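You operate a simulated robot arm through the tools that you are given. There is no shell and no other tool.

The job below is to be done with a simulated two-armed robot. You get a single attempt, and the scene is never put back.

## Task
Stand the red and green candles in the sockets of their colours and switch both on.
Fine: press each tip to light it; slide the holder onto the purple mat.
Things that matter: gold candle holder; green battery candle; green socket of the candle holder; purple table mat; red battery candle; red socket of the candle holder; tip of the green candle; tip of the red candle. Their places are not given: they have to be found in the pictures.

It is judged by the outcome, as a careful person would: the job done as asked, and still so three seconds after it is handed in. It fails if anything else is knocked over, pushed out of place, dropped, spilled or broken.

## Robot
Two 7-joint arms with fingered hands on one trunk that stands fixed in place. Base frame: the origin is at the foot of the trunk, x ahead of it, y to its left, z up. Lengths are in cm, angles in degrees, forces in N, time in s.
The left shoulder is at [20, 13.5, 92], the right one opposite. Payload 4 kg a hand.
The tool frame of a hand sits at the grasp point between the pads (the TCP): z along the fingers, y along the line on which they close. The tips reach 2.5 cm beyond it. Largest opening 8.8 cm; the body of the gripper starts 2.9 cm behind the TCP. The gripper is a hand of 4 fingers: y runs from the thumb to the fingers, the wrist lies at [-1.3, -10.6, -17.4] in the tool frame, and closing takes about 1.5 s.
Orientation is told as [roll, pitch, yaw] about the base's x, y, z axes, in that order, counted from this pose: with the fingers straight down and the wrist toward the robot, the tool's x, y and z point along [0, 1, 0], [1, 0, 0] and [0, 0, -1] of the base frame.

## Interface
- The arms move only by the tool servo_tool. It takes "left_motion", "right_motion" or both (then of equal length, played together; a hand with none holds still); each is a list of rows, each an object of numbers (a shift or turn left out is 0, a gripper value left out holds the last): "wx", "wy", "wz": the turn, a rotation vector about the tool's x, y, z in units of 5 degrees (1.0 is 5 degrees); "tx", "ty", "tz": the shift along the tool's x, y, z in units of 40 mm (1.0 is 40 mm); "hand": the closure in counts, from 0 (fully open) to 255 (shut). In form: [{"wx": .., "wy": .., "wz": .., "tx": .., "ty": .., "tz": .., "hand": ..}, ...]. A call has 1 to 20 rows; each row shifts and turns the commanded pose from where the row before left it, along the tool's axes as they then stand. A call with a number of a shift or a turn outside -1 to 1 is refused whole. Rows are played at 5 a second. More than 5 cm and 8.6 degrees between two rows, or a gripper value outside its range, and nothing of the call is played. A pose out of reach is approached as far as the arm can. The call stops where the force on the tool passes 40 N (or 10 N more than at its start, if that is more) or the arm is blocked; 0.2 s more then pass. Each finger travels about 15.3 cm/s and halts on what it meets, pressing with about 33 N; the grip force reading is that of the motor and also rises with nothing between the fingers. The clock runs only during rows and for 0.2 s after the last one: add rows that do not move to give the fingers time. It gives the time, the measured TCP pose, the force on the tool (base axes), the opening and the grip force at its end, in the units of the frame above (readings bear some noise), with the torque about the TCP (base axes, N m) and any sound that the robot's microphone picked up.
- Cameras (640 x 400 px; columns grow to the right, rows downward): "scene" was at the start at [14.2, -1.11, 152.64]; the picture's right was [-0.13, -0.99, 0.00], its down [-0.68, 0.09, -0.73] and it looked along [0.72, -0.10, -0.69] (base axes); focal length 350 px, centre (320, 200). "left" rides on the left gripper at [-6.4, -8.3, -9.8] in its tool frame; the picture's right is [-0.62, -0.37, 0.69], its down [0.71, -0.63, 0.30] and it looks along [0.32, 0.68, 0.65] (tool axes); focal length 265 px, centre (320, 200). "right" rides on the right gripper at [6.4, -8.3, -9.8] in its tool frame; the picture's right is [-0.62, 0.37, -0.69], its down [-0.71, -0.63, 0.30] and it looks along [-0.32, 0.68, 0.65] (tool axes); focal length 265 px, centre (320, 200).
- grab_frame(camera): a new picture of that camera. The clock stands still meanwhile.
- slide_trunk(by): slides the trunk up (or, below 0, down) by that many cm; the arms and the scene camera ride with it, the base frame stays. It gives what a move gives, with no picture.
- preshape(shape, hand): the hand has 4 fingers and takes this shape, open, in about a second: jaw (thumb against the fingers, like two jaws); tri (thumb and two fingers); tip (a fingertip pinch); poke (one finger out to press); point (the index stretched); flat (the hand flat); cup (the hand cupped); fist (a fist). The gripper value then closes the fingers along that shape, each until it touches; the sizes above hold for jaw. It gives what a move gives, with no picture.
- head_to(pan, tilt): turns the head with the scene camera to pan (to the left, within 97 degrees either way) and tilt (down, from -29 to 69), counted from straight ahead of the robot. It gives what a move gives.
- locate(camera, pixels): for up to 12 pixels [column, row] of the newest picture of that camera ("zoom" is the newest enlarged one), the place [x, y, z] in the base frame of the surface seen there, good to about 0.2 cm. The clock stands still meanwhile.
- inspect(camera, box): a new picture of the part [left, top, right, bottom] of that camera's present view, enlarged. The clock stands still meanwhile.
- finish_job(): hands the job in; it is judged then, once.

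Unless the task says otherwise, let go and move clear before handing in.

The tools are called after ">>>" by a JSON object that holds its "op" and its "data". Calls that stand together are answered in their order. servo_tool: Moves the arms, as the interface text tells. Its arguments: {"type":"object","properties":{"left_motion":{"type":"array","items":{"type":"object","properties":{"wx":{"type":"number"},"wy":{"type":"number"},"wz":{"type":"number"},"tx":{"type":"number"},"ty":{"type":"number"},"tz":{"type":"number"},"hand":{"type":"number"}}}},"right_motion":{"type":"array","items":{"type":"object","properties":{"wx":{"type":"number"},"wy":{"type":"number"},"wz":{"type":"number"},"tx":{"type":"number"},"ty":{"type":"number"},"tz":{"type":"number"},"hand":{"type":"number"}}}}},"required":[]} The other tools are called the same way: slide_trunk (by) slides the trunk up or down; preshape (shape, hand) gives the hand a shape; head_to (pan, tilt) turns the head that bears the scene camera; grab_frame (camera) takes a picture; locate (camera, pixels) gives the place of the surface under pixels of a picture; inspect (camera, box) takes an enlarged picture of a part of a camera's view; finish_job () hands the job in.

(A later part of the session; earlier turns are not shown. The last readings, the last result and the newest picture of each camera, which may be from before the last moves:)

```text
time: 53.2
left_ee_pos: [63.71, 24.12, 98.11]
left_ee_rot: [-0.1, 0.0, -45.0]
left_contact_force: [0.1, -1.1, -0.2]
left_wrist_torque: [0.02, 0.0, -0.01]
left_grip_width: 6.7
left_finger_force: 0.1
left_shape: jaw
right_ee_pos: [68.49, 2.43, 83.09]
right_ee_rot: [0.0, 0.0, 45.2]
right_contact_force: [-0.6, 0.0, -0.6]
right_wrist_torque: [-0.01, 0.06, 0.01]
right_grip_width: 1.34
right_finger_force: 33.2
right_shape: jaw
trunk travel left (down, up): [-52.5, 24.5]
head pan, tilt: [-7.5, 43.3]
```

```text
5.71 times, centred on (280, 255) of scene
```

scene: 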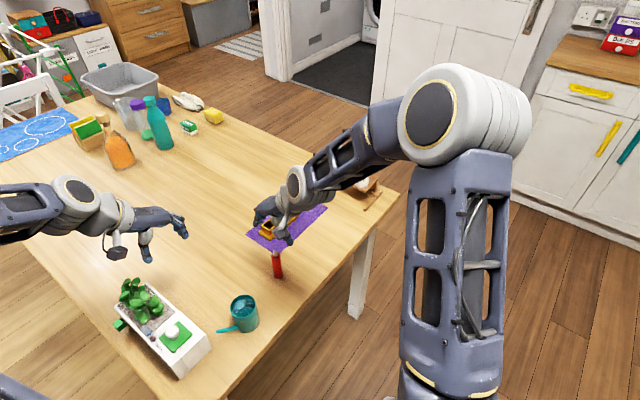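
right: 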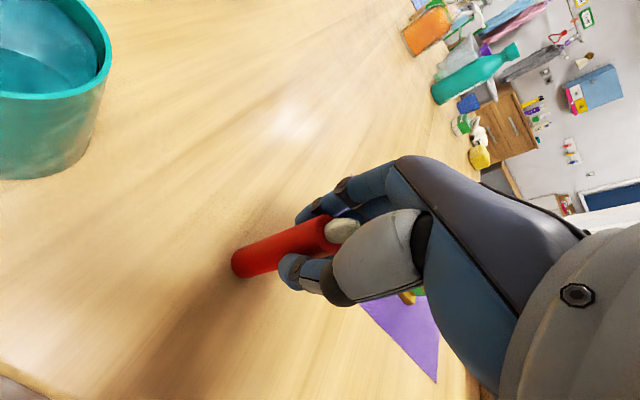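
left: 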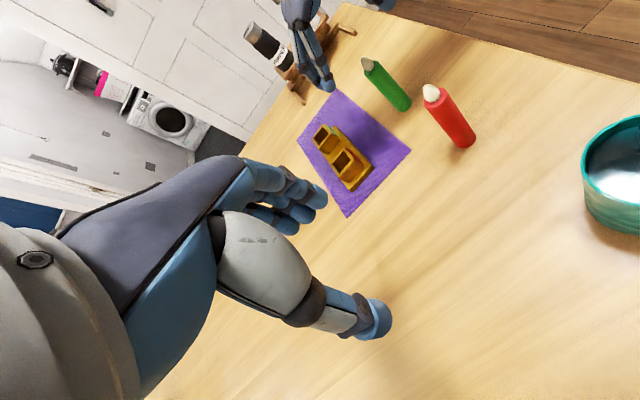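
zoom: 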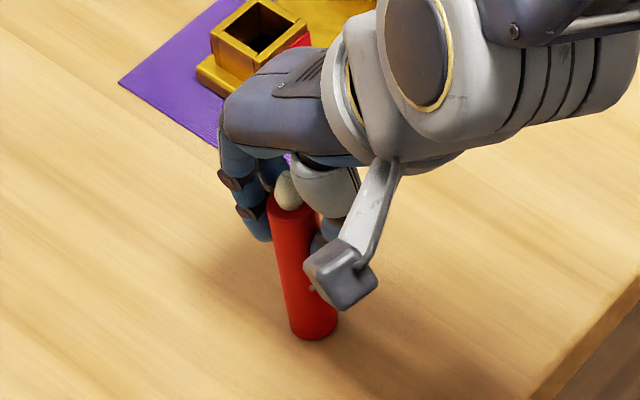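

The red candle is gripped (33 N). I lift it 8.5 cm and carry it above the red socket.

>>> {"op": "servo_tool", "data": {"right_motion": [{"tz": -0.2}, {"tz": -0.5}, {"tz": -0.7}, {"tz": -0.75}, {"tx": -0.388, "ty": 0.503}, {"tx": -0.388, "ty": 0.503}, {"tx": -0.388, "ty": 0.503}, {"tx": -0.388, "ty": 0.503}, {"tx": -0.388, "ty": 0.503}, {"tx": -0.388, "ty": 0.503}, {}, {}]}}

>>> {"op": "grab_frame", "data": {"camera": "right"}}

>>> {"op": "inspect", "data": {"camera": "scene", "box": [240, 170, 304, 220]}}

>>> {"op": "grab_frame", "data": {"camera": "left"}}

```text
time: 55.8
left_ee_pos: [63.75, 24.23, 98.05]
left_ee_rot: [0.0, -0.1, -45.0]
left_contact_force: [-0.5, 0.3, 0.2]
left_wrist_torque: [0.01, 0.0, 0.0]
left_grip_width: 6.72
left_finger_force: 0.0
left_shape: jaw
right_ee_pos: [83.6, 4.43, 91.65]
right_ee_rot: [-0.1, -0.1, 45.3]
right_contact_force: [-0.1, -0.5, -0.7]
right_wrist_torque: [0.02, 0.0, 0.0]
right_grip_width: 1.34
right_finger_force: 33.0
right_shape: jaw
trunk travel left (down, up): [-52.5, 24.5]
head pan, tilt: [-7.5, 43.3]
```

```text
taken
```

right: 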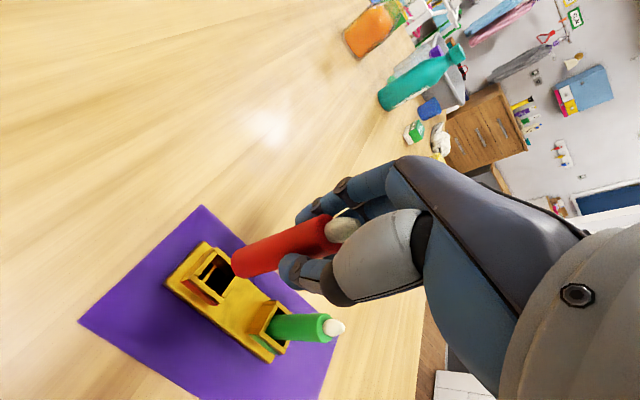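

```text
8.00 times, centred on (272, 195) of scene
```

zoom: 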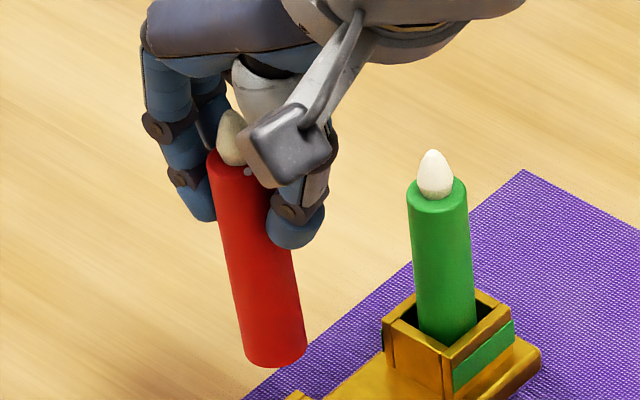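

```text
taken
```

left: 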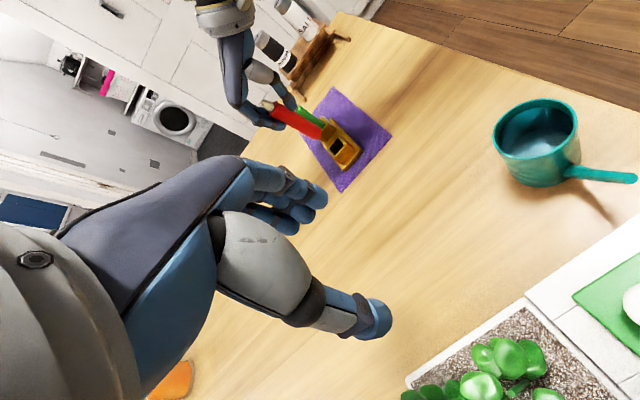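

>>> {"op": "inspect", "data": {"camera": "scene", "box": [240, 170, 304, 220]}}

>>> {"op": "locate", "data": {"camera": "zoom", "pixels": [[273, 350], [269, 320], [262, 280], [254, 240], [247, 205], [245, 340], [300, 335], [238, 300], [230, 260], [221, 220], [295, 300], [287, 265]]}}

>>> {"op": "locate", "data": {"camera": "right", "pixels": [[245, 262], [260, 257], [275, 252], [290, 246], [305, 239], [198, 263], [217, 248], [237, 272], [222, 302], [185, 280], [270, 240], [262, 272]]}}

```text
8.00 times, centred on (272, 195) of scene
```

zoom: 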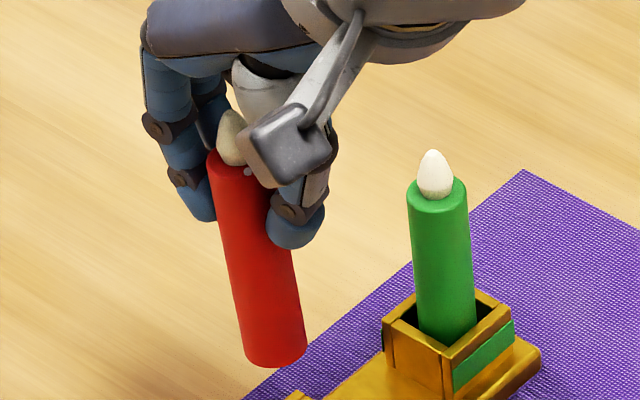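

```text
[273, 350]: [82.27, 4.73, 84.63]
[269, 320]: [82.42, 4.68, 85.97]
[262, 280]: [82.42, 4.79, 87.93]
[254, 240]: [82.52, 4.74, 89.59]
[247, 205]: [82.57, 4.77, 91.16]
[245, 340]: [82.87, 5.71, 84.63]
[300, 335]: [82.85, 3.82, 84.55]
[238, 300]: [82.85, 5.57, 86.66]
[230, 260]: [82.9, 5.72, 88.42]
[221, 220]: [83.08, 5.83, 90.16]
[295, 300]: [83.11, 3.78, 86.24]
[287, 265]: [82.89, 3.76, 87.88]
```

```text
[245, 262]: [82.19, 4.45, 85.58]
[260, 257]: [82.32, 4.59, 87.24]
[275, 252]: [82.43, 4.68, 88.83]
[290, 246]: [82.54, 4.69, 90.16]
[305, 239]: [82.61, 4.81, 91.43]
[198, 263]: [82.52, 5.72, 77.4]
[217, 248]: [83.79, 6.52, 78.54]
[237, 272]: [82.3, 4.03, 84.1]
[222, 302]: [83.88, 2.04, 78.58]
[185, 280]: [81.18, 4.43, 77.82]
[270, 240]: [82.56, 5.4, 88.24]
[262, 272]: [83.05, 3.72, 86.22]
```

The red candle leans about 3° with its foot near (83.3,4.7). I correct the tilt, shift to the socket centre (83.65,4.4) and lower 2.5 cm.

>>> {"op": "servo_tool", "data": {"right_motion": [{"wx": -0.65, "wy": -0.24}, {"tx": -0.07, "ty": -0.106}, {"tz": 0.31, "tx": 0.006, "ty": -0.017}, {"tz": 0.31, "tx": 0.006, "ty": -0.017}, {}, {}]}}

>>> {"op": "grab_frame", "data": {"camera": "right"}}

>>> {"op": "inspect", "data": {"camera": "scene", "box": [244, 180, 300, 240]}}

>>> {"op": "locate", "data": {"camera": "zoom", "pixels": [[316, 200], [314, 170], [310, 140], [306, 110], [303, 90], [296, 200], [338, 190]]}}

```text
time: 57.2
left_ee_pos: [63.63, 24.21, 98.16]
left_ee_rot: [0.1, 0.0, -45.1]
left_contact_force: [0.0, 1.1, -0.4]
left_wrist_torque: [0.0, -0.01, -0.02]
left_grip_width: 6.74
left_finger_force: 0.0
left_shape: jaw
right_ee_pos: [83.44, 4.06, 89.25]
right_ee_rot: [-1.3, -3.2, 45.2]
right_contact_force: [-0.6, 0.5, -0.8]
right_wrist_torque: [0.0, -0.01, 0.01]
right_grip_width: 1.37
right_finger_force: 33.8
right_shape: jaw
trunk travel left (down, up): [-52.5, 24.5]
head pan, tilt: [-7.5, 43.3]
```

```text
taken
```

right: 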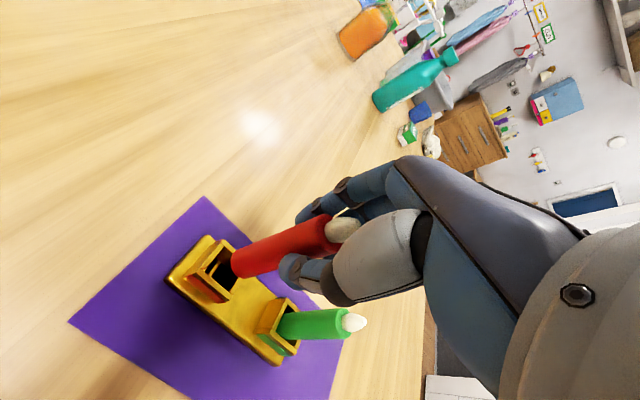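

```text
6.67 times, centred on (272, 210) of scene
```

zoom: 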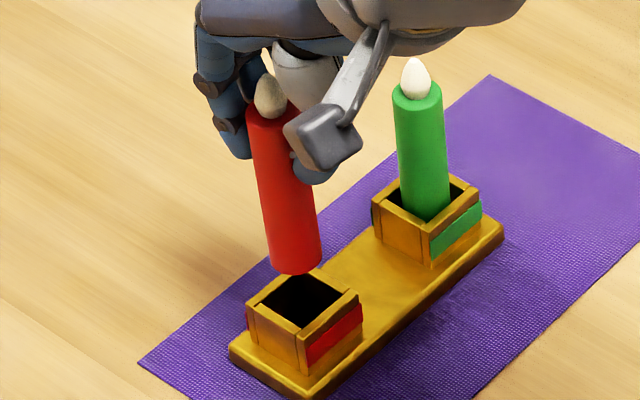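

```text
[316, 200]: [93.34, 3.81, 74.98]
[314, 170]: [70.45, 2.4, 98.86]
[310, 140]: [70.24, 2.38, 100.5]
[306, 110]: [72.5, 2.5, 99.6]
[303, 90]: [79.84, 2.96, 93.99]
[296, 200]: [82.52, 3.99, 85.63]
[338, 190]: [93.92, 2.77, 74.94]
```

>>> {"op": "locate", "data": {"camera": "zoom", "pixels": [[294, 260], [290, 230], [286, 200], [281, 170], [275, 130], [268, 240], [317, 240], [247, 308], [305, 270], [358, 292], [300, 330], [256, 160]]}}

>>> {"op": "locate", "data": {"camera": "right", "pixels": [[245, 262], [260, 257], [275, 252], [290, 246], [305, 239], [270, 240], [262, 272], [221, 240], [187, 275], [228, 303]]}}

>>> {"op": "inspect", "data": {"camera": "scene", "box": [252, 213, 284, 233]}}

>>> {"op": "inspect", "data": {"camera": "right", "box": [170, 225, 270, 325]}}

```text
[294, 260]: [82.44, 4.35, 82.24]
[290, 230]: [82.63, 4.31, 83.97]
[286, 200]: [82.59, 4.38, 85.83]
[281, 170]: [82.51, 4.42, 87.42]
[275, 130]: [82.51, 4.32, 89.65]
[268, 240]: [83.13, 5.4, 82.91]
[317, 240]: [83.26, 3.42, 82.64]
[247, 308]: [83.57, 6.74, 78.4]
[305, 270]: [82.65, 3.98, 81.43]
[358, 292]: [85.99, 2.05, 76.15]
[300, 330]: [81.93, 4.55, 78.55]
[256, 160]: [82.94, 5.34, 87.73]
```

```text
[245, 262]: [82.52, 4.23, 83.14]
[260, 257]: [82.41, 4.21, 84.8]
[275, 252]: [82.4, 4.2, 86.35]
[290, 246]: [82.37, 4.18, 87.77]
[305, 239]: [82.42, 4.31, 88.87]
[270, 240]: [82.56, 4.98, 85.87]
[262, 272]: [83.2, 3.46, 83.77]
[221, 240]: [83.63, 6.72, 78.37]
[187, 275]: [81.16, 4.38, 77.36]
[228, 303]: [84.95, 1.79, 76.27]
```

```text
16.00 times, centred on (268, 223) of scene
```

zoom: 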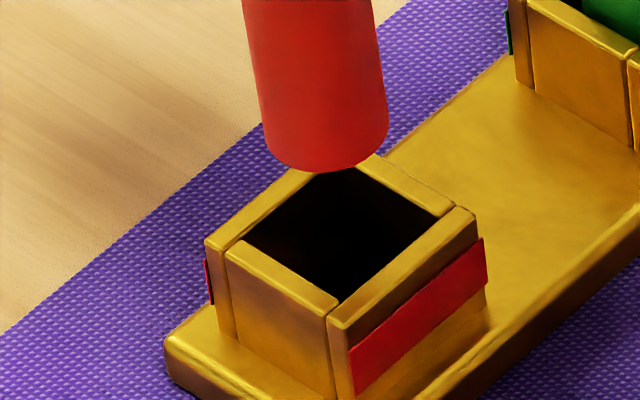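

```text
4.00 times, centred on (220, 275) of right
```

zoom: 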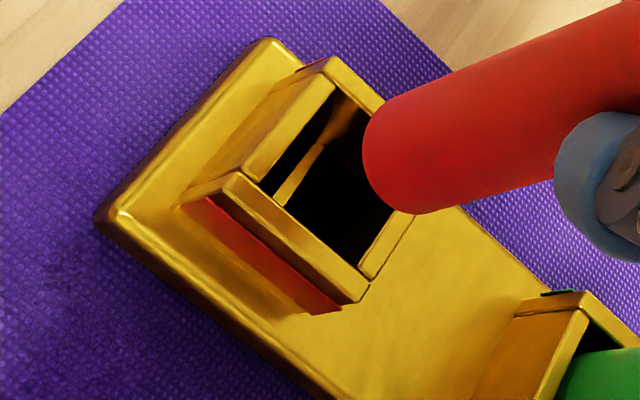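

The red candle is plumb. Applying the same small bias that worked for green, I shift about (+0.27,−0.12) and lower to just above the rim.

>>> {"op": "servo_tool", "data": {"right_motion": [{"tx": -0.069, "ty": 0.027}, {"tz": 0.25, "tx": 0.0055, "ty": -0.0145}, {"tz": 0.25, "tx": 0.0055, "ty": -0.0145}, {}, {}]}}

>>> {"op": "inspect", "data": {"camera": "scene", "box": [252, 213, 284, 233]}}

>>> {"op": "inspect", "data": {"camera": "right", "box": [170, 225, 270, 325]}}

>>> {"op": "inspect", "data": {"camera": "left", "box": [300, 100, 370, 170]}}

```text
time: 58.4
left_ee_pos: [63.69, 24.27, 98.09]
left_ee_rot: [0.0, 0.1, -45.0]
left_contact_force: [0.6, 0.2, -0.2]
left_wrist_torque: [0.01, -0.01, 0.0]
left_grip_width: 6.72
left_finger_force: 0.0
left_shape: jaw
right_ee_pos: [83.65, 3.92, 87.31]
right_ee_rot: [-1.1, -3.2, 45.2]
right_contact_force: [0.3, -0.2, 0.1]
right_wrist_torque: [0.0, 0.0, 0.01]
right_grip_width: 1.38
right_finger_force: 33.2
right_shape: jaw
trunk travel left (down, up): [-52.5, 24.5]
head pan, tilt: [-7.5, 43.3]
```

```text
16.00 times, centred on (268, 223) of scene
```

zoom: 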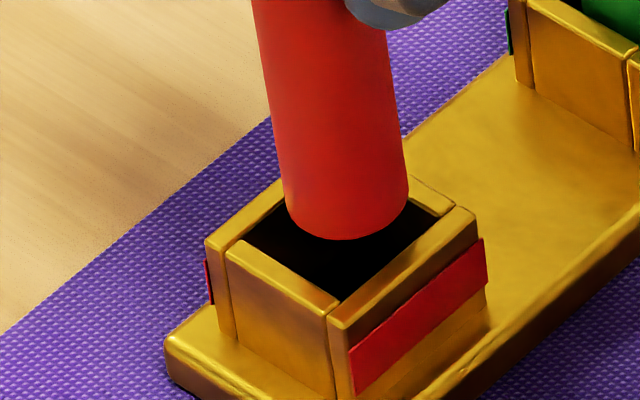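

```text
4.00 times, centred on (220, 275) of right
```

zoom: 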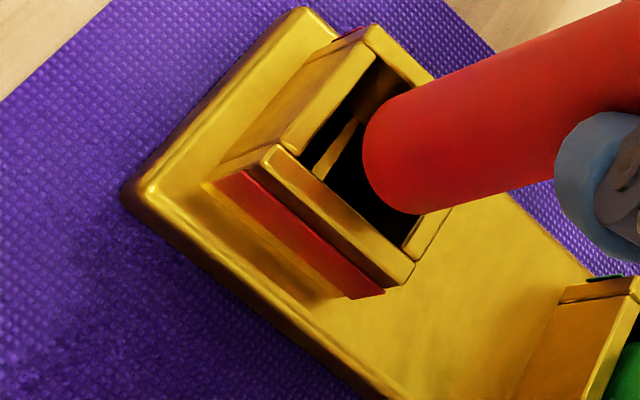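

```text
5.71 times, centred on (335, 135) of left
```

zoom: 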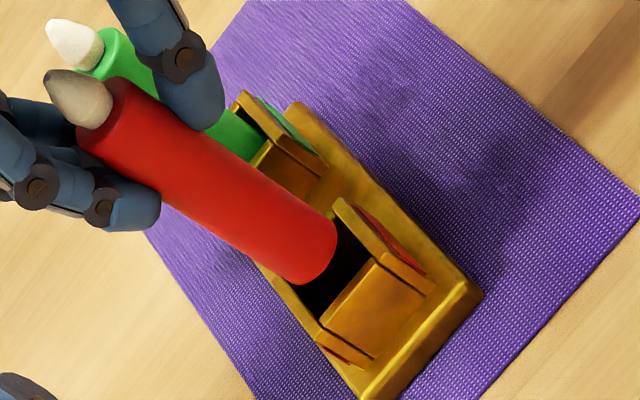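

The foot projects onto the opening's centre (≈(350,224) vs (352,225)). I nudge 0.6 mm toward (+x,+y) and lower 1.2 cm gently.

>>> {"op": "servo_tool", "data": {"right_motion": [{"ty": 0.015}, {"tz": 0.05, "tx": 0.001, "ty": -0.0028}, {"tz": 0.05, "tx": 0.001, "ty": -0.0028}, {"tz": 0.05, "tx": 0.001, "ty": -0.0028}, {"tz": 0.05, "tx": 0.001, "ty": -0.0028}, {"tz": 0.05, "tx": 0.001, "ty": -0.0028}, {}]}}

>>> {"op": "inspect", "data": {"camera": "scene", "box": [252, 213, 284, 233]}}

>>> {"op": "inspect", "data": {"camera": "right", "box": [170, 225, 270, 325]}}

```text
time: 60.0
left_ee_pos: [63.77, 24.11, 98.2]
left_ee_rot: [0.1, 0.0, -45.0]
left_contact_force: [0.2, 0.7, 0.0]
left_wrist_torque: [-0.03, 0.0, 0.01]
left_grip_width: 6.73
left_finger_force: 0.1
left_shape: jaw
right_ee_pos: [83.9, 3.99, 86.52]
right_ee_rot: [-1.3, -3.4, 45.2]
right_contact_force: [-1.2, 0.6, 11.9]
right_wrist_torque: [0.05, 0.0, 0.02]
right_grip_width: 1.41
right_finger_force: 33.1
right_shape: jaw
trunk travel left (down, up): [-52.5, 24.5]
head pan, tilt: [-7.5, 43.3]
```

```text
16.00 times, centred on (268, 223) of scene
```

zoom: 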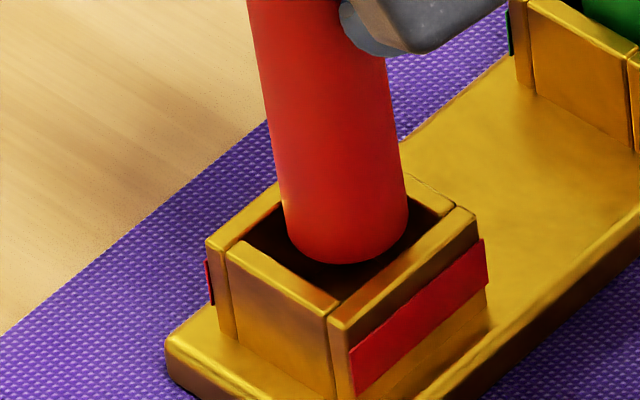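

```text
4.00 times, centred on (220, 275) of right
```

zoom: 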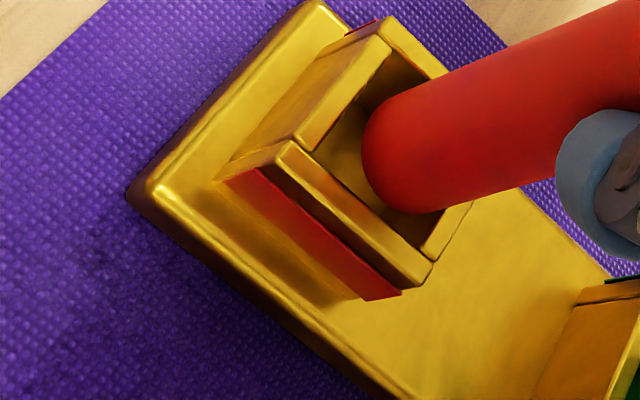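

Contact reaction (−1.2,+0.6,+12) shows the foot catching the wall on the green-socket side. I back up 0.4 cm, shift 1.6 mm along tool +x (toward −x,+y) and lower again.

>>> {"op": "servo_tool", "data": {"right_motion": [{"tz": -0.1, "tx": -0.002, "ty": 0.0056}, {"tx": 0.04, "ty": -0.006}, {}, {"tz": 0.05, "tx": 0.001, "ty": -0.0028}, {"tz": 0.05, "tx": 0.001, "ty": -0.0028}, {"tz": 0.05, "tx": 0.001, "ty": -0.0028}, {"tz": 0.05, "tx": 0.001, "ty": -0.0028}, {}]}}

>>> {"op": "inspect", "data": {"camera": "scene", "box": [252, 213, 284, 233]}}

>>> {"op": "inspect", "data": {"camera": "right", "box": [170, 225, 270, 325]}}

```text
time: 61.8
left_ee_pos: [63.77, 24.21, 98.18]
left_ee_rot: [0.0, 0.1, -44.9]
left_contact_force: [0.2, -0.4, 0.0]
left_wrist_torque: [0.0, 0.0, 0.0]
left_grip_width: 6.72
left_finger_force: 0.1
left_shape: jaw
right_ee_pos: [83.74, 4.06, 86.01]
right_ee_rot: [-1.2, -3.2, 45.1]
right_contact_force: [0.3, 0.4, -0.4]
right_wrist_torque: [0.01, -0.01, -0.03]
right_grip_width: 1.43
right_finger_force: 32.9
right_shape: jaw
trunk travel left (down, up): [-52.5, 24.5]
head pan, tilt: [-7.5, 43.3]
```

```text
16.00 times, centred on (268, 223) of scene
```

zoom: 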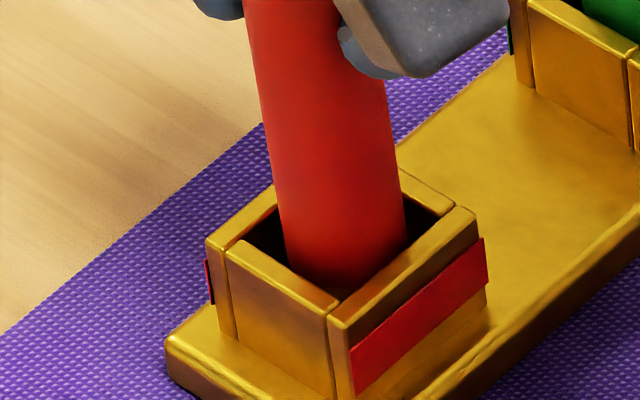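

```text
4.00 times, centred on (220, 275) of right
```

zoom: 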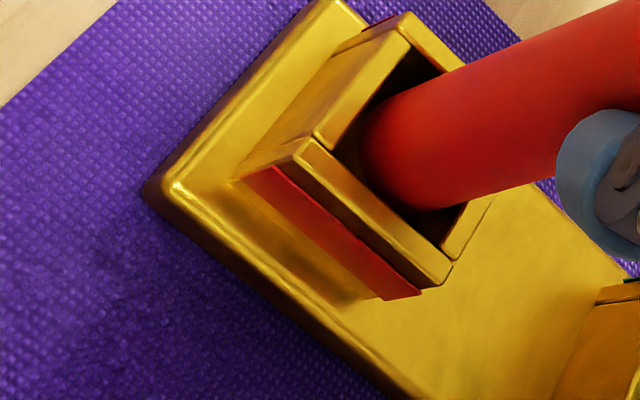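

It has entered with no force. I lower about 1.4 cm more.

>>> {"op": "servo_tool", "data": {"right_motion": [{"tz": 0.05, "tx": 0.001, "ty": -0.0028}, {"tz": 0.05, "tx": 0.001, "ty": -0.0028}, {"tz": 0.05, "tx": 0.001, "ty": -0.0028}, {"tz": 0.05, "tx": 0.001, "ty": -0.0028}, {"tz": 0.05, "tx": 0.001, "ty": -0.0028}, {"tz": 0.05, "tx": 0.001, "ty": -0.0028}, {"tz": 0.05, "tx": 0.001, "ty": -0.0028}, {}]}}

>>> {"op": "inspect", "data": {"camera": "scene", "box": [240, 180, 320, 240]}}

>>> {"op": "inspect", "data": {"camera": "left", "box": [240, 60, 390, 200]}}

```text
time: 63.6
left_ee_pos: [63.79, 24.26, 98.14]
left_ee_rot: [0.0, 0.0, -44.9]
left_contact_force: [0.7, -0.2, -0.1]
left_wrist_torque: [-0.01, -0.02, -0.02]
left_grip_width: 6.72
left_finger_force: 0.0
left_shape: jaw
right_ee_pos: [83.71, 4.08, 84.48]
right_ee_rot: [-1.1, -3.1, 45.2]
right_contact_force: [0.3, -0.6, -0.5]
right_wrist_torque: [-0.03, 0.01, 0.0]
right_grip_width: 1.39
right_finger_force: 33.2
right_shape: jaw
trunk travel left (down, up): [-52.5, 24.5]
head pan, tilt: [-7.5, 43.3]
```

```text
6.67 times, centred on (280, 210) of scene
```

zoom: 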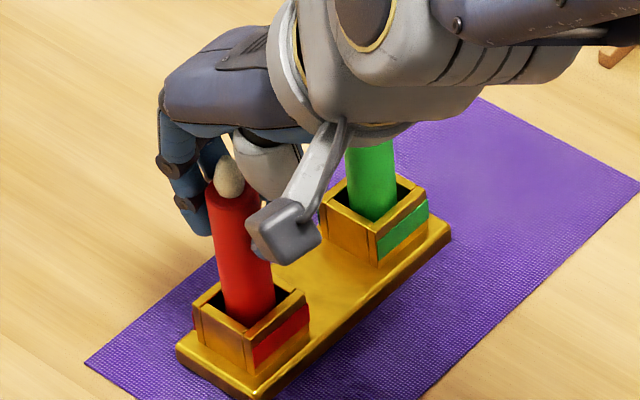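

```text
2.86 times, centred on (315, 130) of left
```

zoom: 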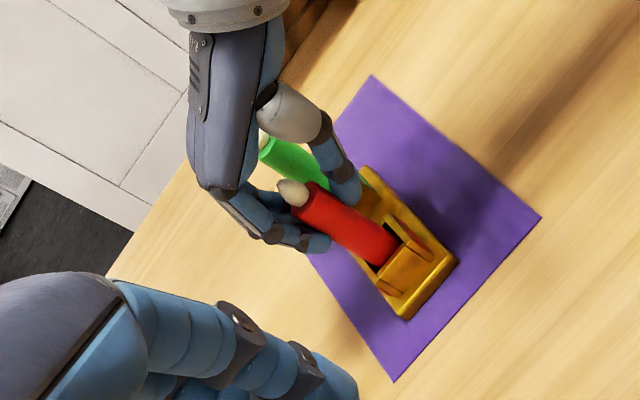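

>>> {"op": "servo_tool", "data": {"right_motion": [{"tz": 0.025, "ty": -0.0014}, {"tz": 0.025, "ty": -0.0014}, {"tz": 0.025, "ty": -0.0014}, {}]}}

```text
time: 64.6
left_ee_pos: [63.7, 24.15, 98.19]
left_ee_rot: [0.0, 0.0, -45.0]
left_contact_force: [-0.7, 0.4, 1.1]
left_wrist_torque: [0.02, -0.02, 0.03]
left_grip_width: 6.72
left_finger_force: 0.0
left_shape: jaw
right_ee_pos: [83.76, 4.04, 84.29]
right_ee_rot: [-1.1, -3.3, 45.3]
right_contact_force: [-0.1, -0.4, -0.3]
right_wrist_torque: [0.01, 0.04, 0.01]
right_grip_width: 1.41
right_finger_force: 32.7
right_shape: jaw
trunk travel left (down, up): [-52.5, 24.5]
head pan, tilt: [-7.5, 43.3]
```

>>> {"op": "servo_tool", "data": {"right_motion": [{"tz": 0.025, "ty": -0.0014}, {"tz": 0.025, "ty": -0.0014}, {}]}}

```text
time: 65.4
left_ee_pos: [63.66, 24.19, 98.13]
left_ee_rot: [0.1, 0.0, -45.0]
left_contact_force: [-0.2, -0.4, 0.9]
left_wrist_torque: [0.02, 0.01, 0.02]
left_grip_width: 6.68
left_finger_force: 0.1
left_shape: jaw
right_ee_pos: [83.85, 4.04, 84.17]
right_ee_rot: [-1.3, -3.3, 45.2]
right_contact_force: [0.3, -1.6, 6.0]
right_wrist_torque: [-0.03, -0.04, -0.03]
right_grip_width: 1.43
right_finger_force: 33.8
right_shape: jaw
trunk travel left (down, up): [-52.5, 24.5]
head pan, tilt: [-7.5, 43.3]
```

Floor contact (6 N). I open gently, rise vertically 11 cm and level the hand.

>>> {"op": "servo_tool", "data": {"right_motion": [{"tz": -0.015}, {"hand": 230}, {"hand": 205}, {"hand": 180}, {"hand": 150}, {"hand": 110}, {"hand": 70}, {"hand": 30}, {"hand": 10}, {}, {"tz": -0.25, "tx": -0.005, "ty": 0.014}, {"tz": -0.5, "tx": -0.01, "ty": 0.028}, {"tz": -0.6, "tx": -0.012, "ty": 0.034}, {"tz": -0.7, "tx": -0.014, "ty": 0.04}, {"tz": -0.7, "tx": -0.014, "ty": 0.04}, {"wx": 0.65, "wy": 0.24}, {}]}}

>>> {"op": "grab_frame", "data": {"camera": "right"}}

>>> {"op": "inspect", "data": {"camera": "scene", "box": [230, 170, 330, 250]}}

>>> {"op": "grab_frame", "data": {"camera": "scene"}}

```text
time: 69.0
left_ee_pos: [63.96, 24.23, 98.12]
left_ee_rot: [-0.1, 0.0, -45.0]
left_contact_force: [-0.3, 0.6, -0.3]
left_wrist_torque: [0.0, 0.03, -0.03]
left_grip_width: 6.73
left_finger_force: 0.1
left_shape: jaw
right_ee_pos: [83.71, 3.9, 95.13]
right_ee_rot: [0.1, 0.0, 45.1]
right_contact_force: [-0.1, 0.5, -0.2]
right_wrist_torque: [-0.03, 0.0, 0.02]
right_grip_width: 8.48
right_finger_force: 0.1
right_shape: jaw
trunk travel left (down, up): [-52.5, 24.5]
head pan, tilt: [-7.5, 43.3]
```

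```text
taken
```

right: 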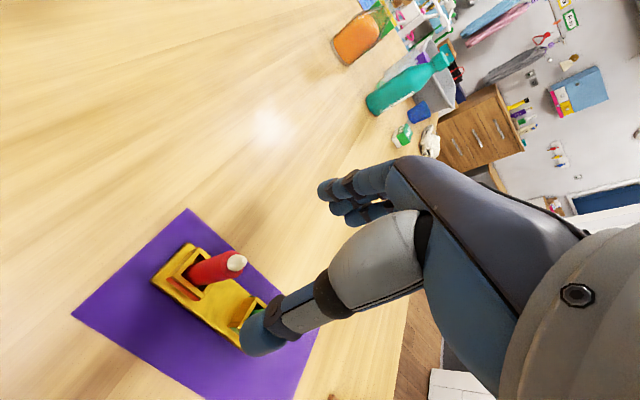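

```text
5.00 times, centred on (280, 210) of scene
```

zoom: 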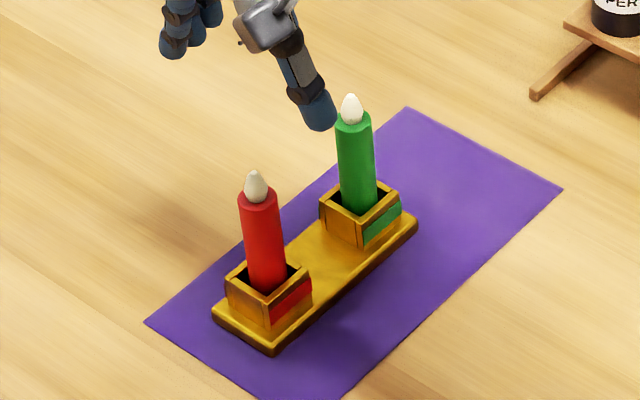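

```text
taken
```

scene: 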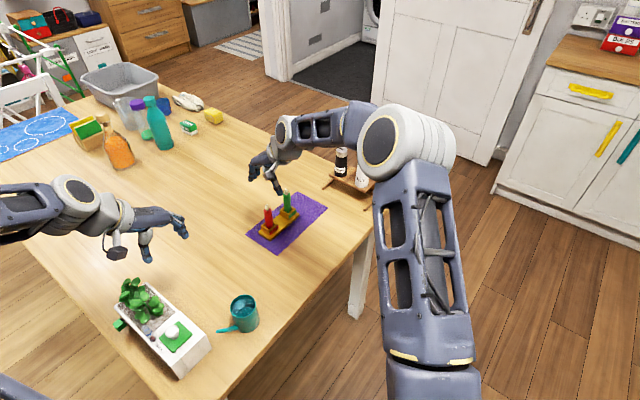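

Both candles stand in their sockets. I raise the right hand, give it the poke shape and look at where the finger ends up.

>>> {"op": "servo_tool", "data": {"right_motion": [{"tz": -0.8}, {"tz": -0.8}, {"tz": -0.8}, {}]}}

>>> {"op": "preshape", "data": {"hand": "right", "shape": "poke"}}

>>> {"op": "grab_frame", "data": {"camera": "right"}}

>>> {"op": "inspect", "data": {"camera": "scene", "box": [220, 120, 340, 230]}}

>>> {"op": "grab_frame", "data": {"camera": "left"}}

```text
time: 70.0
left_ee_pos: [63.79, 24.07, 98.14]
left_ee_rot: [0.0, 0.1, -44.9]
left_contact_force: [0.3, -0.4, 0.2]
left_wrist_torque: [-0.01, 0.0, -0.04]
left_grip_width: 6.72
left_finger_force: 0.0
left_shape: jaw
right_ee_pos: [83.68, 4.08, 104.85]
right_ee_rot: [0.0, 0.0, 45.2]
right_contact_force: [0.1, 0.4, 0.1]
right_wrist_torque: [-0.02, 0.01, 0.01]
right_grip_width: 8.45
right_finger_force: 0.0
right_shape: jaw
trunk travel left (down, up): [-52.5, 24.5]
head pan, tilt: [-7.5, 43.3]
```

```text
time: 70.9
left_ee_pos: [63.76, 24.17, 98.15]
left_ee_rot: [0.0, 0.0, -45.0]
left_contact_force: [0.1, -0.2, 0.4]
left_wrist_torque: [0.02, 0.03, 0.01]
left_grip_width: 6.71
left_finger_force: 0.2
left_shape: jaw
right_ee_pos: [83.71, 4.03, 104.85]
right_ee_rot: [0.0, 0.0, 45.1]
right_contact_force: [0.3, 0.5, 0.2]
right_wrist_torque: [0.01, 0.0, 0.01]
right_grip_width: 0.0
right_finger_force: 0.1
right_shape: poke
trunk travel left (down, up): [-52.5, 24.5]
head pan, tilt: [-7.5, 43.3]
```

```text
taken
```

right: 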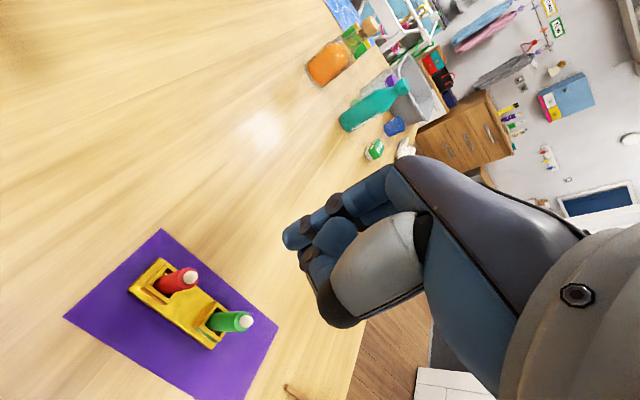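

```text
3.64 times, centred on (280, 175) of scene
```

zoom: 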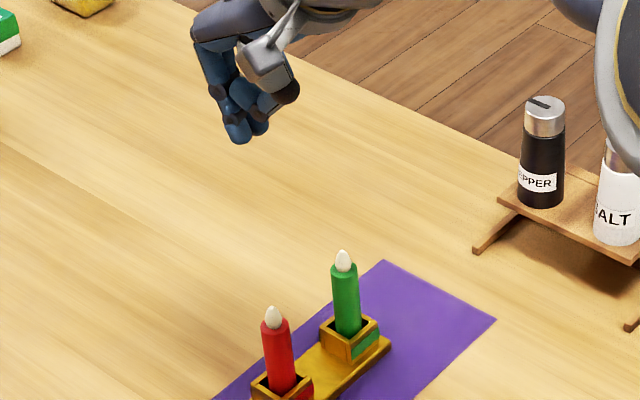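

```text
taken
```

left: 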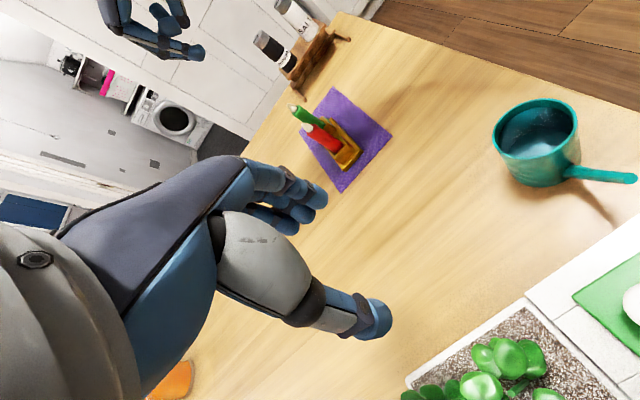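

>>> {"op": "inspect", "data": {"camera": "right", "box": [260, 180, 380, 330]}}

>>> {"op": "locate", "data": {"camera": "zoom", "pixels": [[265, 150], [270, 165], [285, 150], [280, 140], [262, 160], [310, 210], [350, 130], [330, 260]]}}

>>> {"op": "inspect", "data": {"camera": "scene", "box": [255, 115, 319, 165]}}

>>> {"op": "inspect", "data": {"camera": "left", "box": [90, 0, 230, 70]}}

```text
2.67 times, centred on (320, 255) of right
```

zoom: 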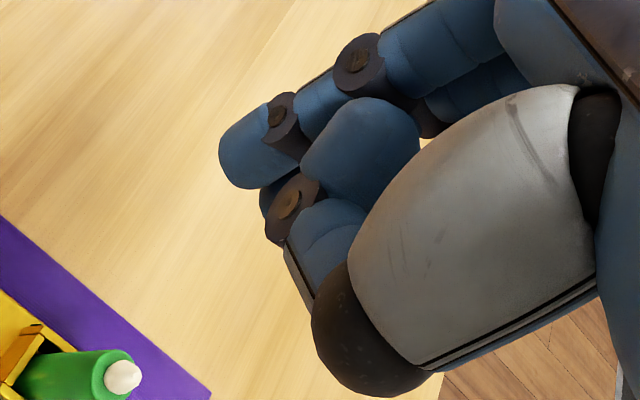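

```text
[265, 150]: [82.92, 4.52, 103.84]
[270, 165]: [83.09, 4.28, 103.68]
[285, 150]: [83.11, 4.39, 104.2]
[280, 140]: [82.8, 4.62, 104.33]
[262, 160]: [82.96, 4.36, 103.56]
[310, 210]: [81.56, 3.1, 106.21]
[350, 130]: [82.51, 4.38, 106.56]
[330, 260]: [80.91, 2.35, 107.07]
```

```text
8.00 times, centred on (287, 140) of scene
```

zoom: 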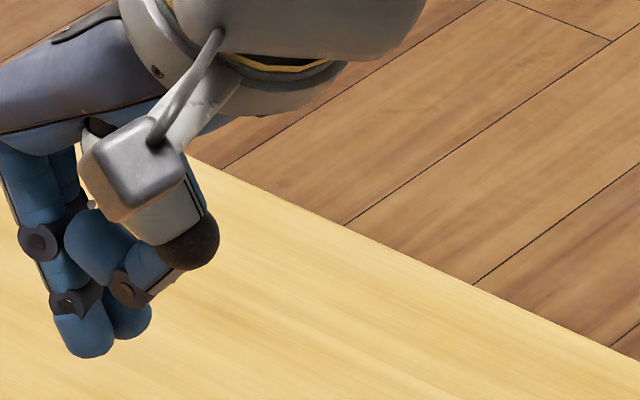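

```text
4.57 times, centred on (160, 35) of left
```

zoom: 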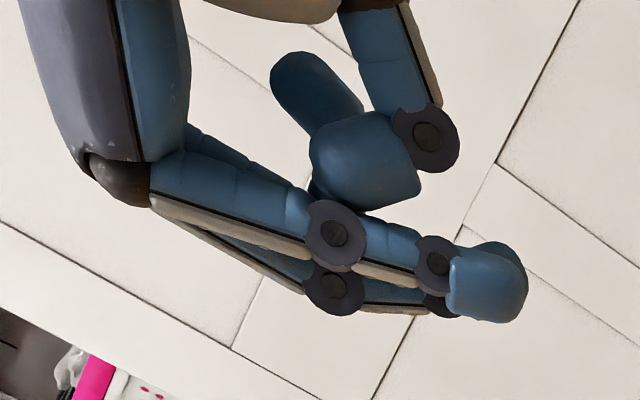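

>>> {"op": "inspect", "data": {"camera": "scene", "box": [245, 140, 285, 170]}}

>>> {"op": "inspect", "data": {"camera": "scene", "box": [255, 115, 319, 165]}}

>>> {"op": "locate", "data": {"camera": "zoom", "pixels": [[85, 345], [70, 335], [100, 335], [85, 325], [88, 354], [135, 320], [130, 335]]}}

>>> {"op": "inspect", "data": {"camera": "right", "box": [120, 240, 270, 360]}}

>>> {"op": "locate", "data": {"camera": "zoom", "pixels": [[290, 165], [300, 168], [283, 168], [480, 350], [488, 352], [470, 352]]}}

```text
13.33 times, centred on (265, 155) of scene
```

zoom: 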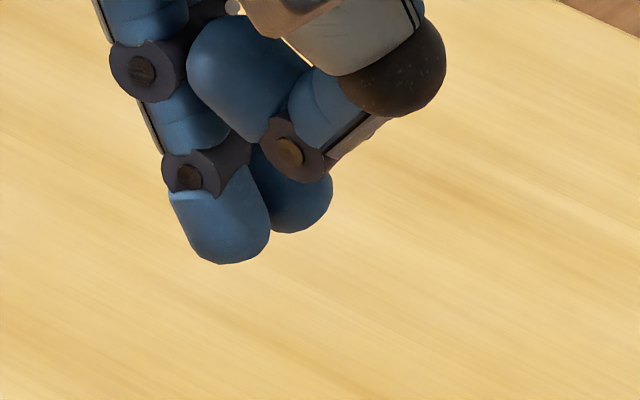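

```text
8.00 times, centred on (287, 140) of scene
```

zoom: 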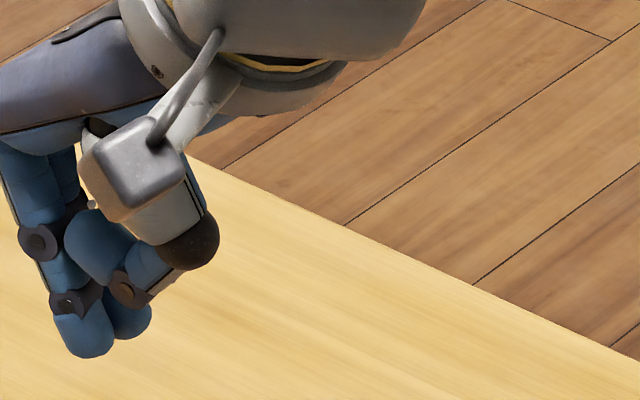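

```text
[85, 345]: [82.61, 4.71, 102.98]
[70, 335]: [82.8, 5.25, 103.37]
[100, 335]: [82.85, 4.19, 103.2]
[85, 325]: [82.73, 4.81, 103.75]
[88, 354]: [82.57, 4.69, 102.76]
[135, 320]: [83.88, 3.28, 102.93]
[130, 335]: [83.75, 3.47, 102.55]
```

```text
3.33 times, centred on (195, 300) of right
```

zoom: 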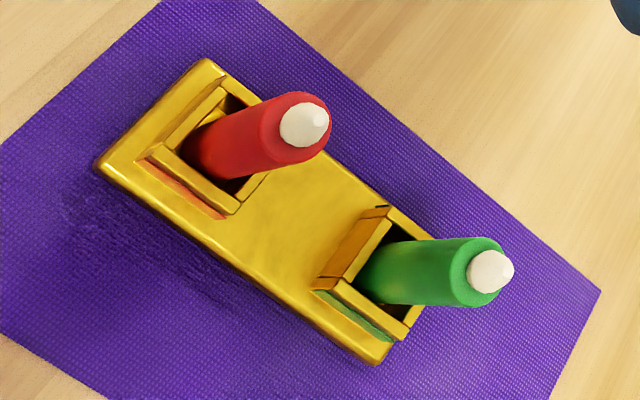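

```text
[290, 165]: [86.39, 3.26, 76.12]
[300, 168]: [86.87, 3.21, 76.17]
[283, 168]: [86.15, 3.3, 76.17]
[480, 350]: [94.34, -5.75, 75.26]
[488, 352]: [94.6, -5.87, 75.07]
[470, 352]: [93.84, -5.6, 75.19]
```

>>> {"op": "locate", "data": {"camera": "zoom", "pixels": [[305, 125], [318, 118], [292, 130], [490, 272], [505, 268], [475, 275], [285, 145], [465, 290], [240, 140], [410, 272]]}}

>>> {"op": "inspect", "data": {"camera": "scene", "box": [250, 180, 310, 240]}}

```text
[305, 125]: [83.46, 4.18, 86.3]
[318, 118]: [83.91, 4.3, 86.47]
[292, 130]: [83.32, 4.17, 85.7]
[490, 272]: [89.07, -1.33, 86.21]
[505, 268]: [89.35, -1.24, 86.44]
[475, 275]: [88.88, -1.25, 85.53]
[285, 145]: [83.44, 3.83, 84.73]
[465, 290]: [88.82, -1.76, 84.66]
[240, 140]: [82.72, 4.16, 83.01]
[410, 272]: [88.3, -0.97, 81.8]
```

```text
6.67 times, centred on (280, 210) of scene
```

zoom: 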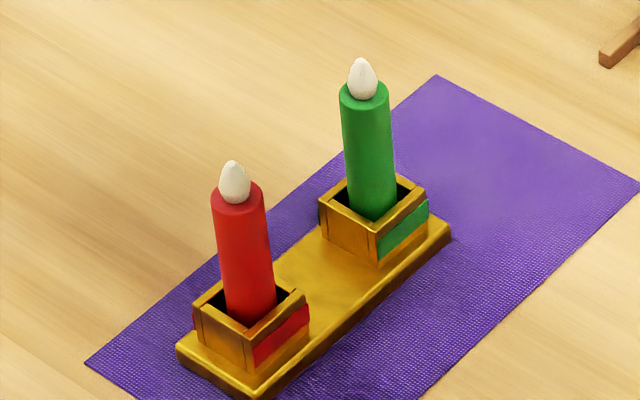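

>>> {"op": "locate", "data": {"camera": "zoom", "pixels": [[233, 165], [234, 185], [362, 63], [362, 85], [238, 205], [365, 105], [247, 290], [371, 190], [222, 190], [247, 190], [350, 85], [375, 85]]}}

```text
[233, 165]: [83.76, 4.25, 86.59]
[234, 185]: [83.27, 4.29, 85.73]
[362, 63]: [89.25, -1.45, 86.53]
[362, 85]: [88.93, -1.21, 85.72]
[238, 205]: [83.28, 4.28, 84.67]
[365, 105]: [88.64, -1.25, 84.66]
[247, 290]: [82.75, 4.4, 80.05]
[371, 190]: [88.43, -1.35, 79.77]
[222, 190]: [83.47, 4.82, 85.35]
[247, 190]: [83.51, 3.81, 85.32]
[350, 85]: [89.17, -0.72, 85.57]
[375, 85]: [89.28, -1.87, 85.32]
```

Index tip sits about (−0.3,+0.6) from the TCP with its end ~2.4 cm below; the red tip is at (83.85,4.27,86.6). I bring the index over the red tip, stopping ~1.3 cm above.

>>> {"op": "servo_tool", "data": {"right_motion": [{"tx": -0.147, "ty": 0.012, "tz": 0.6}, {"tz": 0.75}, {"tz": 0.75}, {"tz": 0.75}, {"tz": 0.7}, {}, {}]}}

>>> {"op": "inspect", "data": {"camera": "scene", "box": [250, 180, 298, 216]}}

>>> {"op": "inspect", "data": {"camera": "right", "box": [200, 180, 340, 300]}}

>>> {"op": "inspect", "data": {"camera": "left", "box": [250, 70, 370, 170]}}

```text
time: 72.5
left_ee_pos: [63.73, 24.19, 98.18]
left_ee_rot: [0.0, 0.0, -44.9]
left_contact_force: [-0.2, 0.7, -0.4]
left_wrist_torque: [0.0, 0.02, -0.01]
left_grip_width: 6.71
left_finger_force: 0.1
left_shape: jaw
right_ee_pos: [84.14, 3.55, 90.49]
right_ee_rot: [0.0, 0.0, 45.2]
right_contact_force: [0.0, 0.3, 0.4]
right_wrist_torque: [0.01, -0.01, 0.0]
right_grip_width: 0.0
right_finger_force: 0.2
right_shape: poke
trunk travel left (down, up): [-52.5, 24.5]
head pan, tilt: [-7.5, 43.3]
```

```text
11.11 times, centred on (274, 198) of scene
```

zoom: 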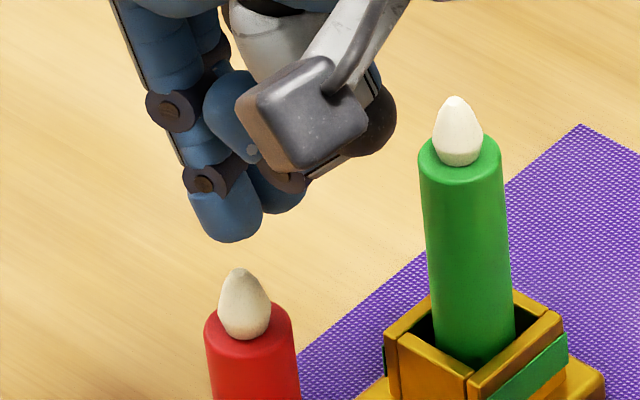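

```text
3.33 times, centred on (270, 240) of right
```

zoom: 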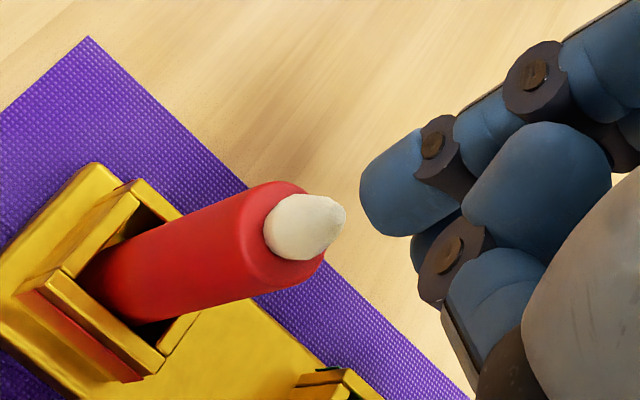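

```text
4.00 times, centred on (310, 120) of left
```

zoom: 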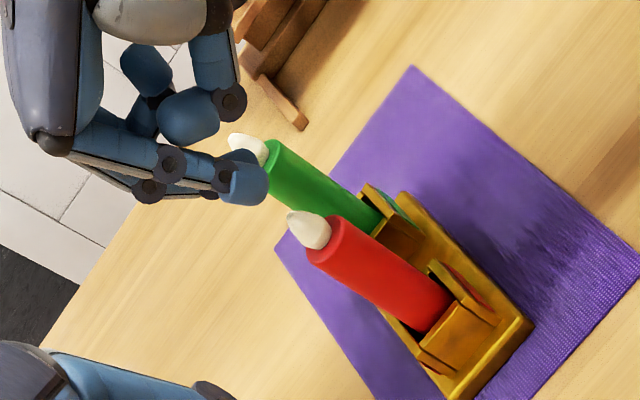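

>>> {"op": "inspect", "data": {"camera": "scene", "box": [250, 180, 298, 216]}}

>>> {"op": "locate", "data": {"camera": "zoom", "pixels": [[228, 230], [229, 215], [200, 215], [258, 210], [243, 275], [244, 300], [243, 320], [224, 315], [266, 312], [232, 238]]}}

>>> {"op": "inspect", "data": {"camera": "right", "box": [200, 180, 340, 300]}}

>>> {"op": "locate", "data": {"camera": "zoom", "pixels": [[375, 195], [390, 215], [400, 185], [380, 170], [335, 215], [310, 225], [285, 235]]}}

```text
11.11 times, centred on (274, 198) of scene
```

zoom: 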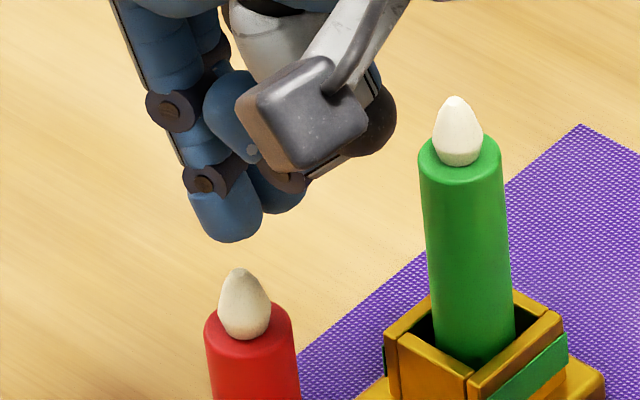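

```text
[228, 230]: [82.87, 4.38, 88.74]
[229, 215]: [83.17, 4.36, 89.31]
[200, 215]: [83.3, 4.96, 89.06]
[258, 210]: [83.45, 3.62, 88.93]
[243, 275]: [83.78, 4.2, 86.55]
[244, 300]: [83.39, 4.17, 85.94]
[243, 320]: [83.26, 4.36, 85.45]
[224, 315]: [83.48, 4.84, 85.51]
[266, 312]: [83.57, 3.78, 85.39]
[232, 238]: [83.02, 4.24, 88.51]
```

```text
3.33 times, centred on (270, 240) of right
```

zoom: 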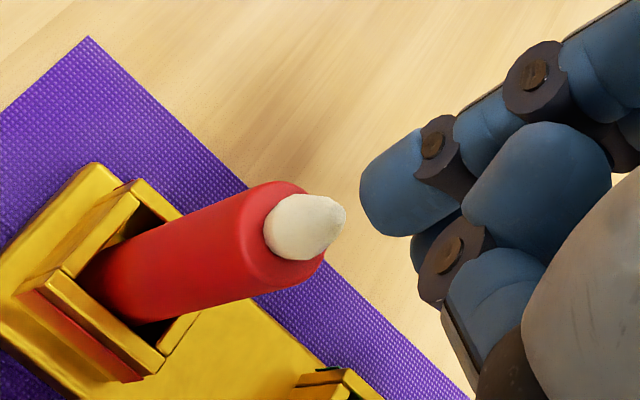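

```text
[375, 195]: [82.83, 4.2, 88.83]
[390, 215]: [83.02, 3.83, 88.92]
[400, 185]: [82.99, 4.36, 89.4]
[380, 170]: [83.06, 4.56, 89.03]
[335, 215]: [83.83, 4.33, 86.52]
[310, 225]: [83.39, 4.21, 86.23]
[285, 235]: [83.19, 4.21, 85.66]
```

Index pad centre reads (83.7,4.29), nearly over the red tip (83.82,4.26), with ~1.7 cm gap. I shift 1 mm and descend with small steps, watching force and sound.

>>> {"op": "servo_tool", "data": {"right_motion": [{"tx": -0.02, "ty": 0.02}, {"tz": 0.1}, {"tz": 0.1}, {"tz": 0.1}, {"tz": 0.05}, {}]}}

>>> {"op": "inspect", "data": {"camera": "scene", "box": [250, 180, 298, 216]}}

>>> {"op": "inspect", "data": {"camera": "right", "box": [200, 180, 340, 300]}}

```text
time: 73.9
left_ee_pos: [63.76, 24.2, 98.14]
left_ee_rot: [0.0, 0.0, -45.1]
left_contact_force: [-1.1, -0.7, 0.2]
left_wrist_torque: [-0.02, 0.01, 0.0]
left_grip_width: 6.72
left_finger_force: 0.1
left_shape: jaw
right_ee_pos: [84.2, 3.77, 89.07]
right_ee_rot: [-0.1, 0.0, 45.3]
right_contact_force: [0.1, 1.4, -0.4]
right_wrist_torque: [0.02, 0.02, -0.02]
right_grip_width: 0.0
right_finger_force: 0.1
right_shape: poke
trunk travel left (down, up): [-52.5, 24.5]
head pan, tilt: [-7.5, 43.3]
```

```text
11.11 times, centred on (274, 198) of scene
```

zoom: 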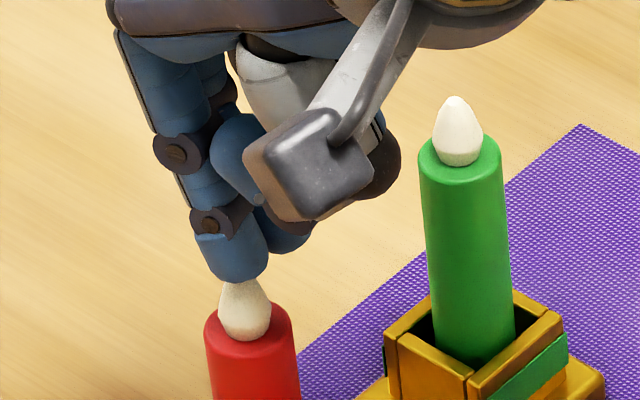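

```text
3.33 times, centred on (270, 240) of right
```

zoom: 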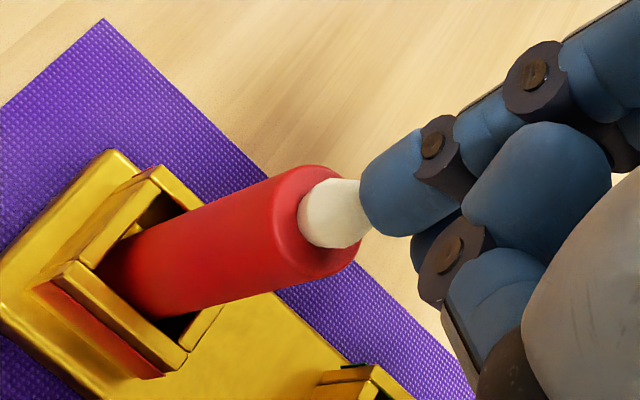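

The finger is just above the red tip and aligned in both views. I press in 1 mm steps.

>>> {"op": "servo_tool", "data": {"right_motion": [{"tz": 0.025}, {"tz": 0.025}, {"tz": 0.025}, {}]}}

```text
time: 74.9
left_ee_pos: [63.78, 24.17, 98.05]
left_ee_rot: [-0.1, 0.0, -45.0]
left_contact_force: [0.2, 0.0, 0.4]
left_wrist_torque: [-0.01, 0.01, 0.03]
left_grip_width: 6.69
left_finger_force: 0.1
left_shape: jaw
right_ee_pos: [84.31, 3.61, 88.84]
right_ee_rot: [0.1, 0.0, 45.2]
right_contact_force: [-0.1, 0.4, 1.6]
right_wrist_torque: [0.0, 0.0, 0.0]
right_grip_width: 0.0
right_finger_force: 0.1
right_shape: poke
trunk travel left (down, up): [-52.5, 24.5]
head pan, tilt: [-7.5, 43.3]
heard: click
```

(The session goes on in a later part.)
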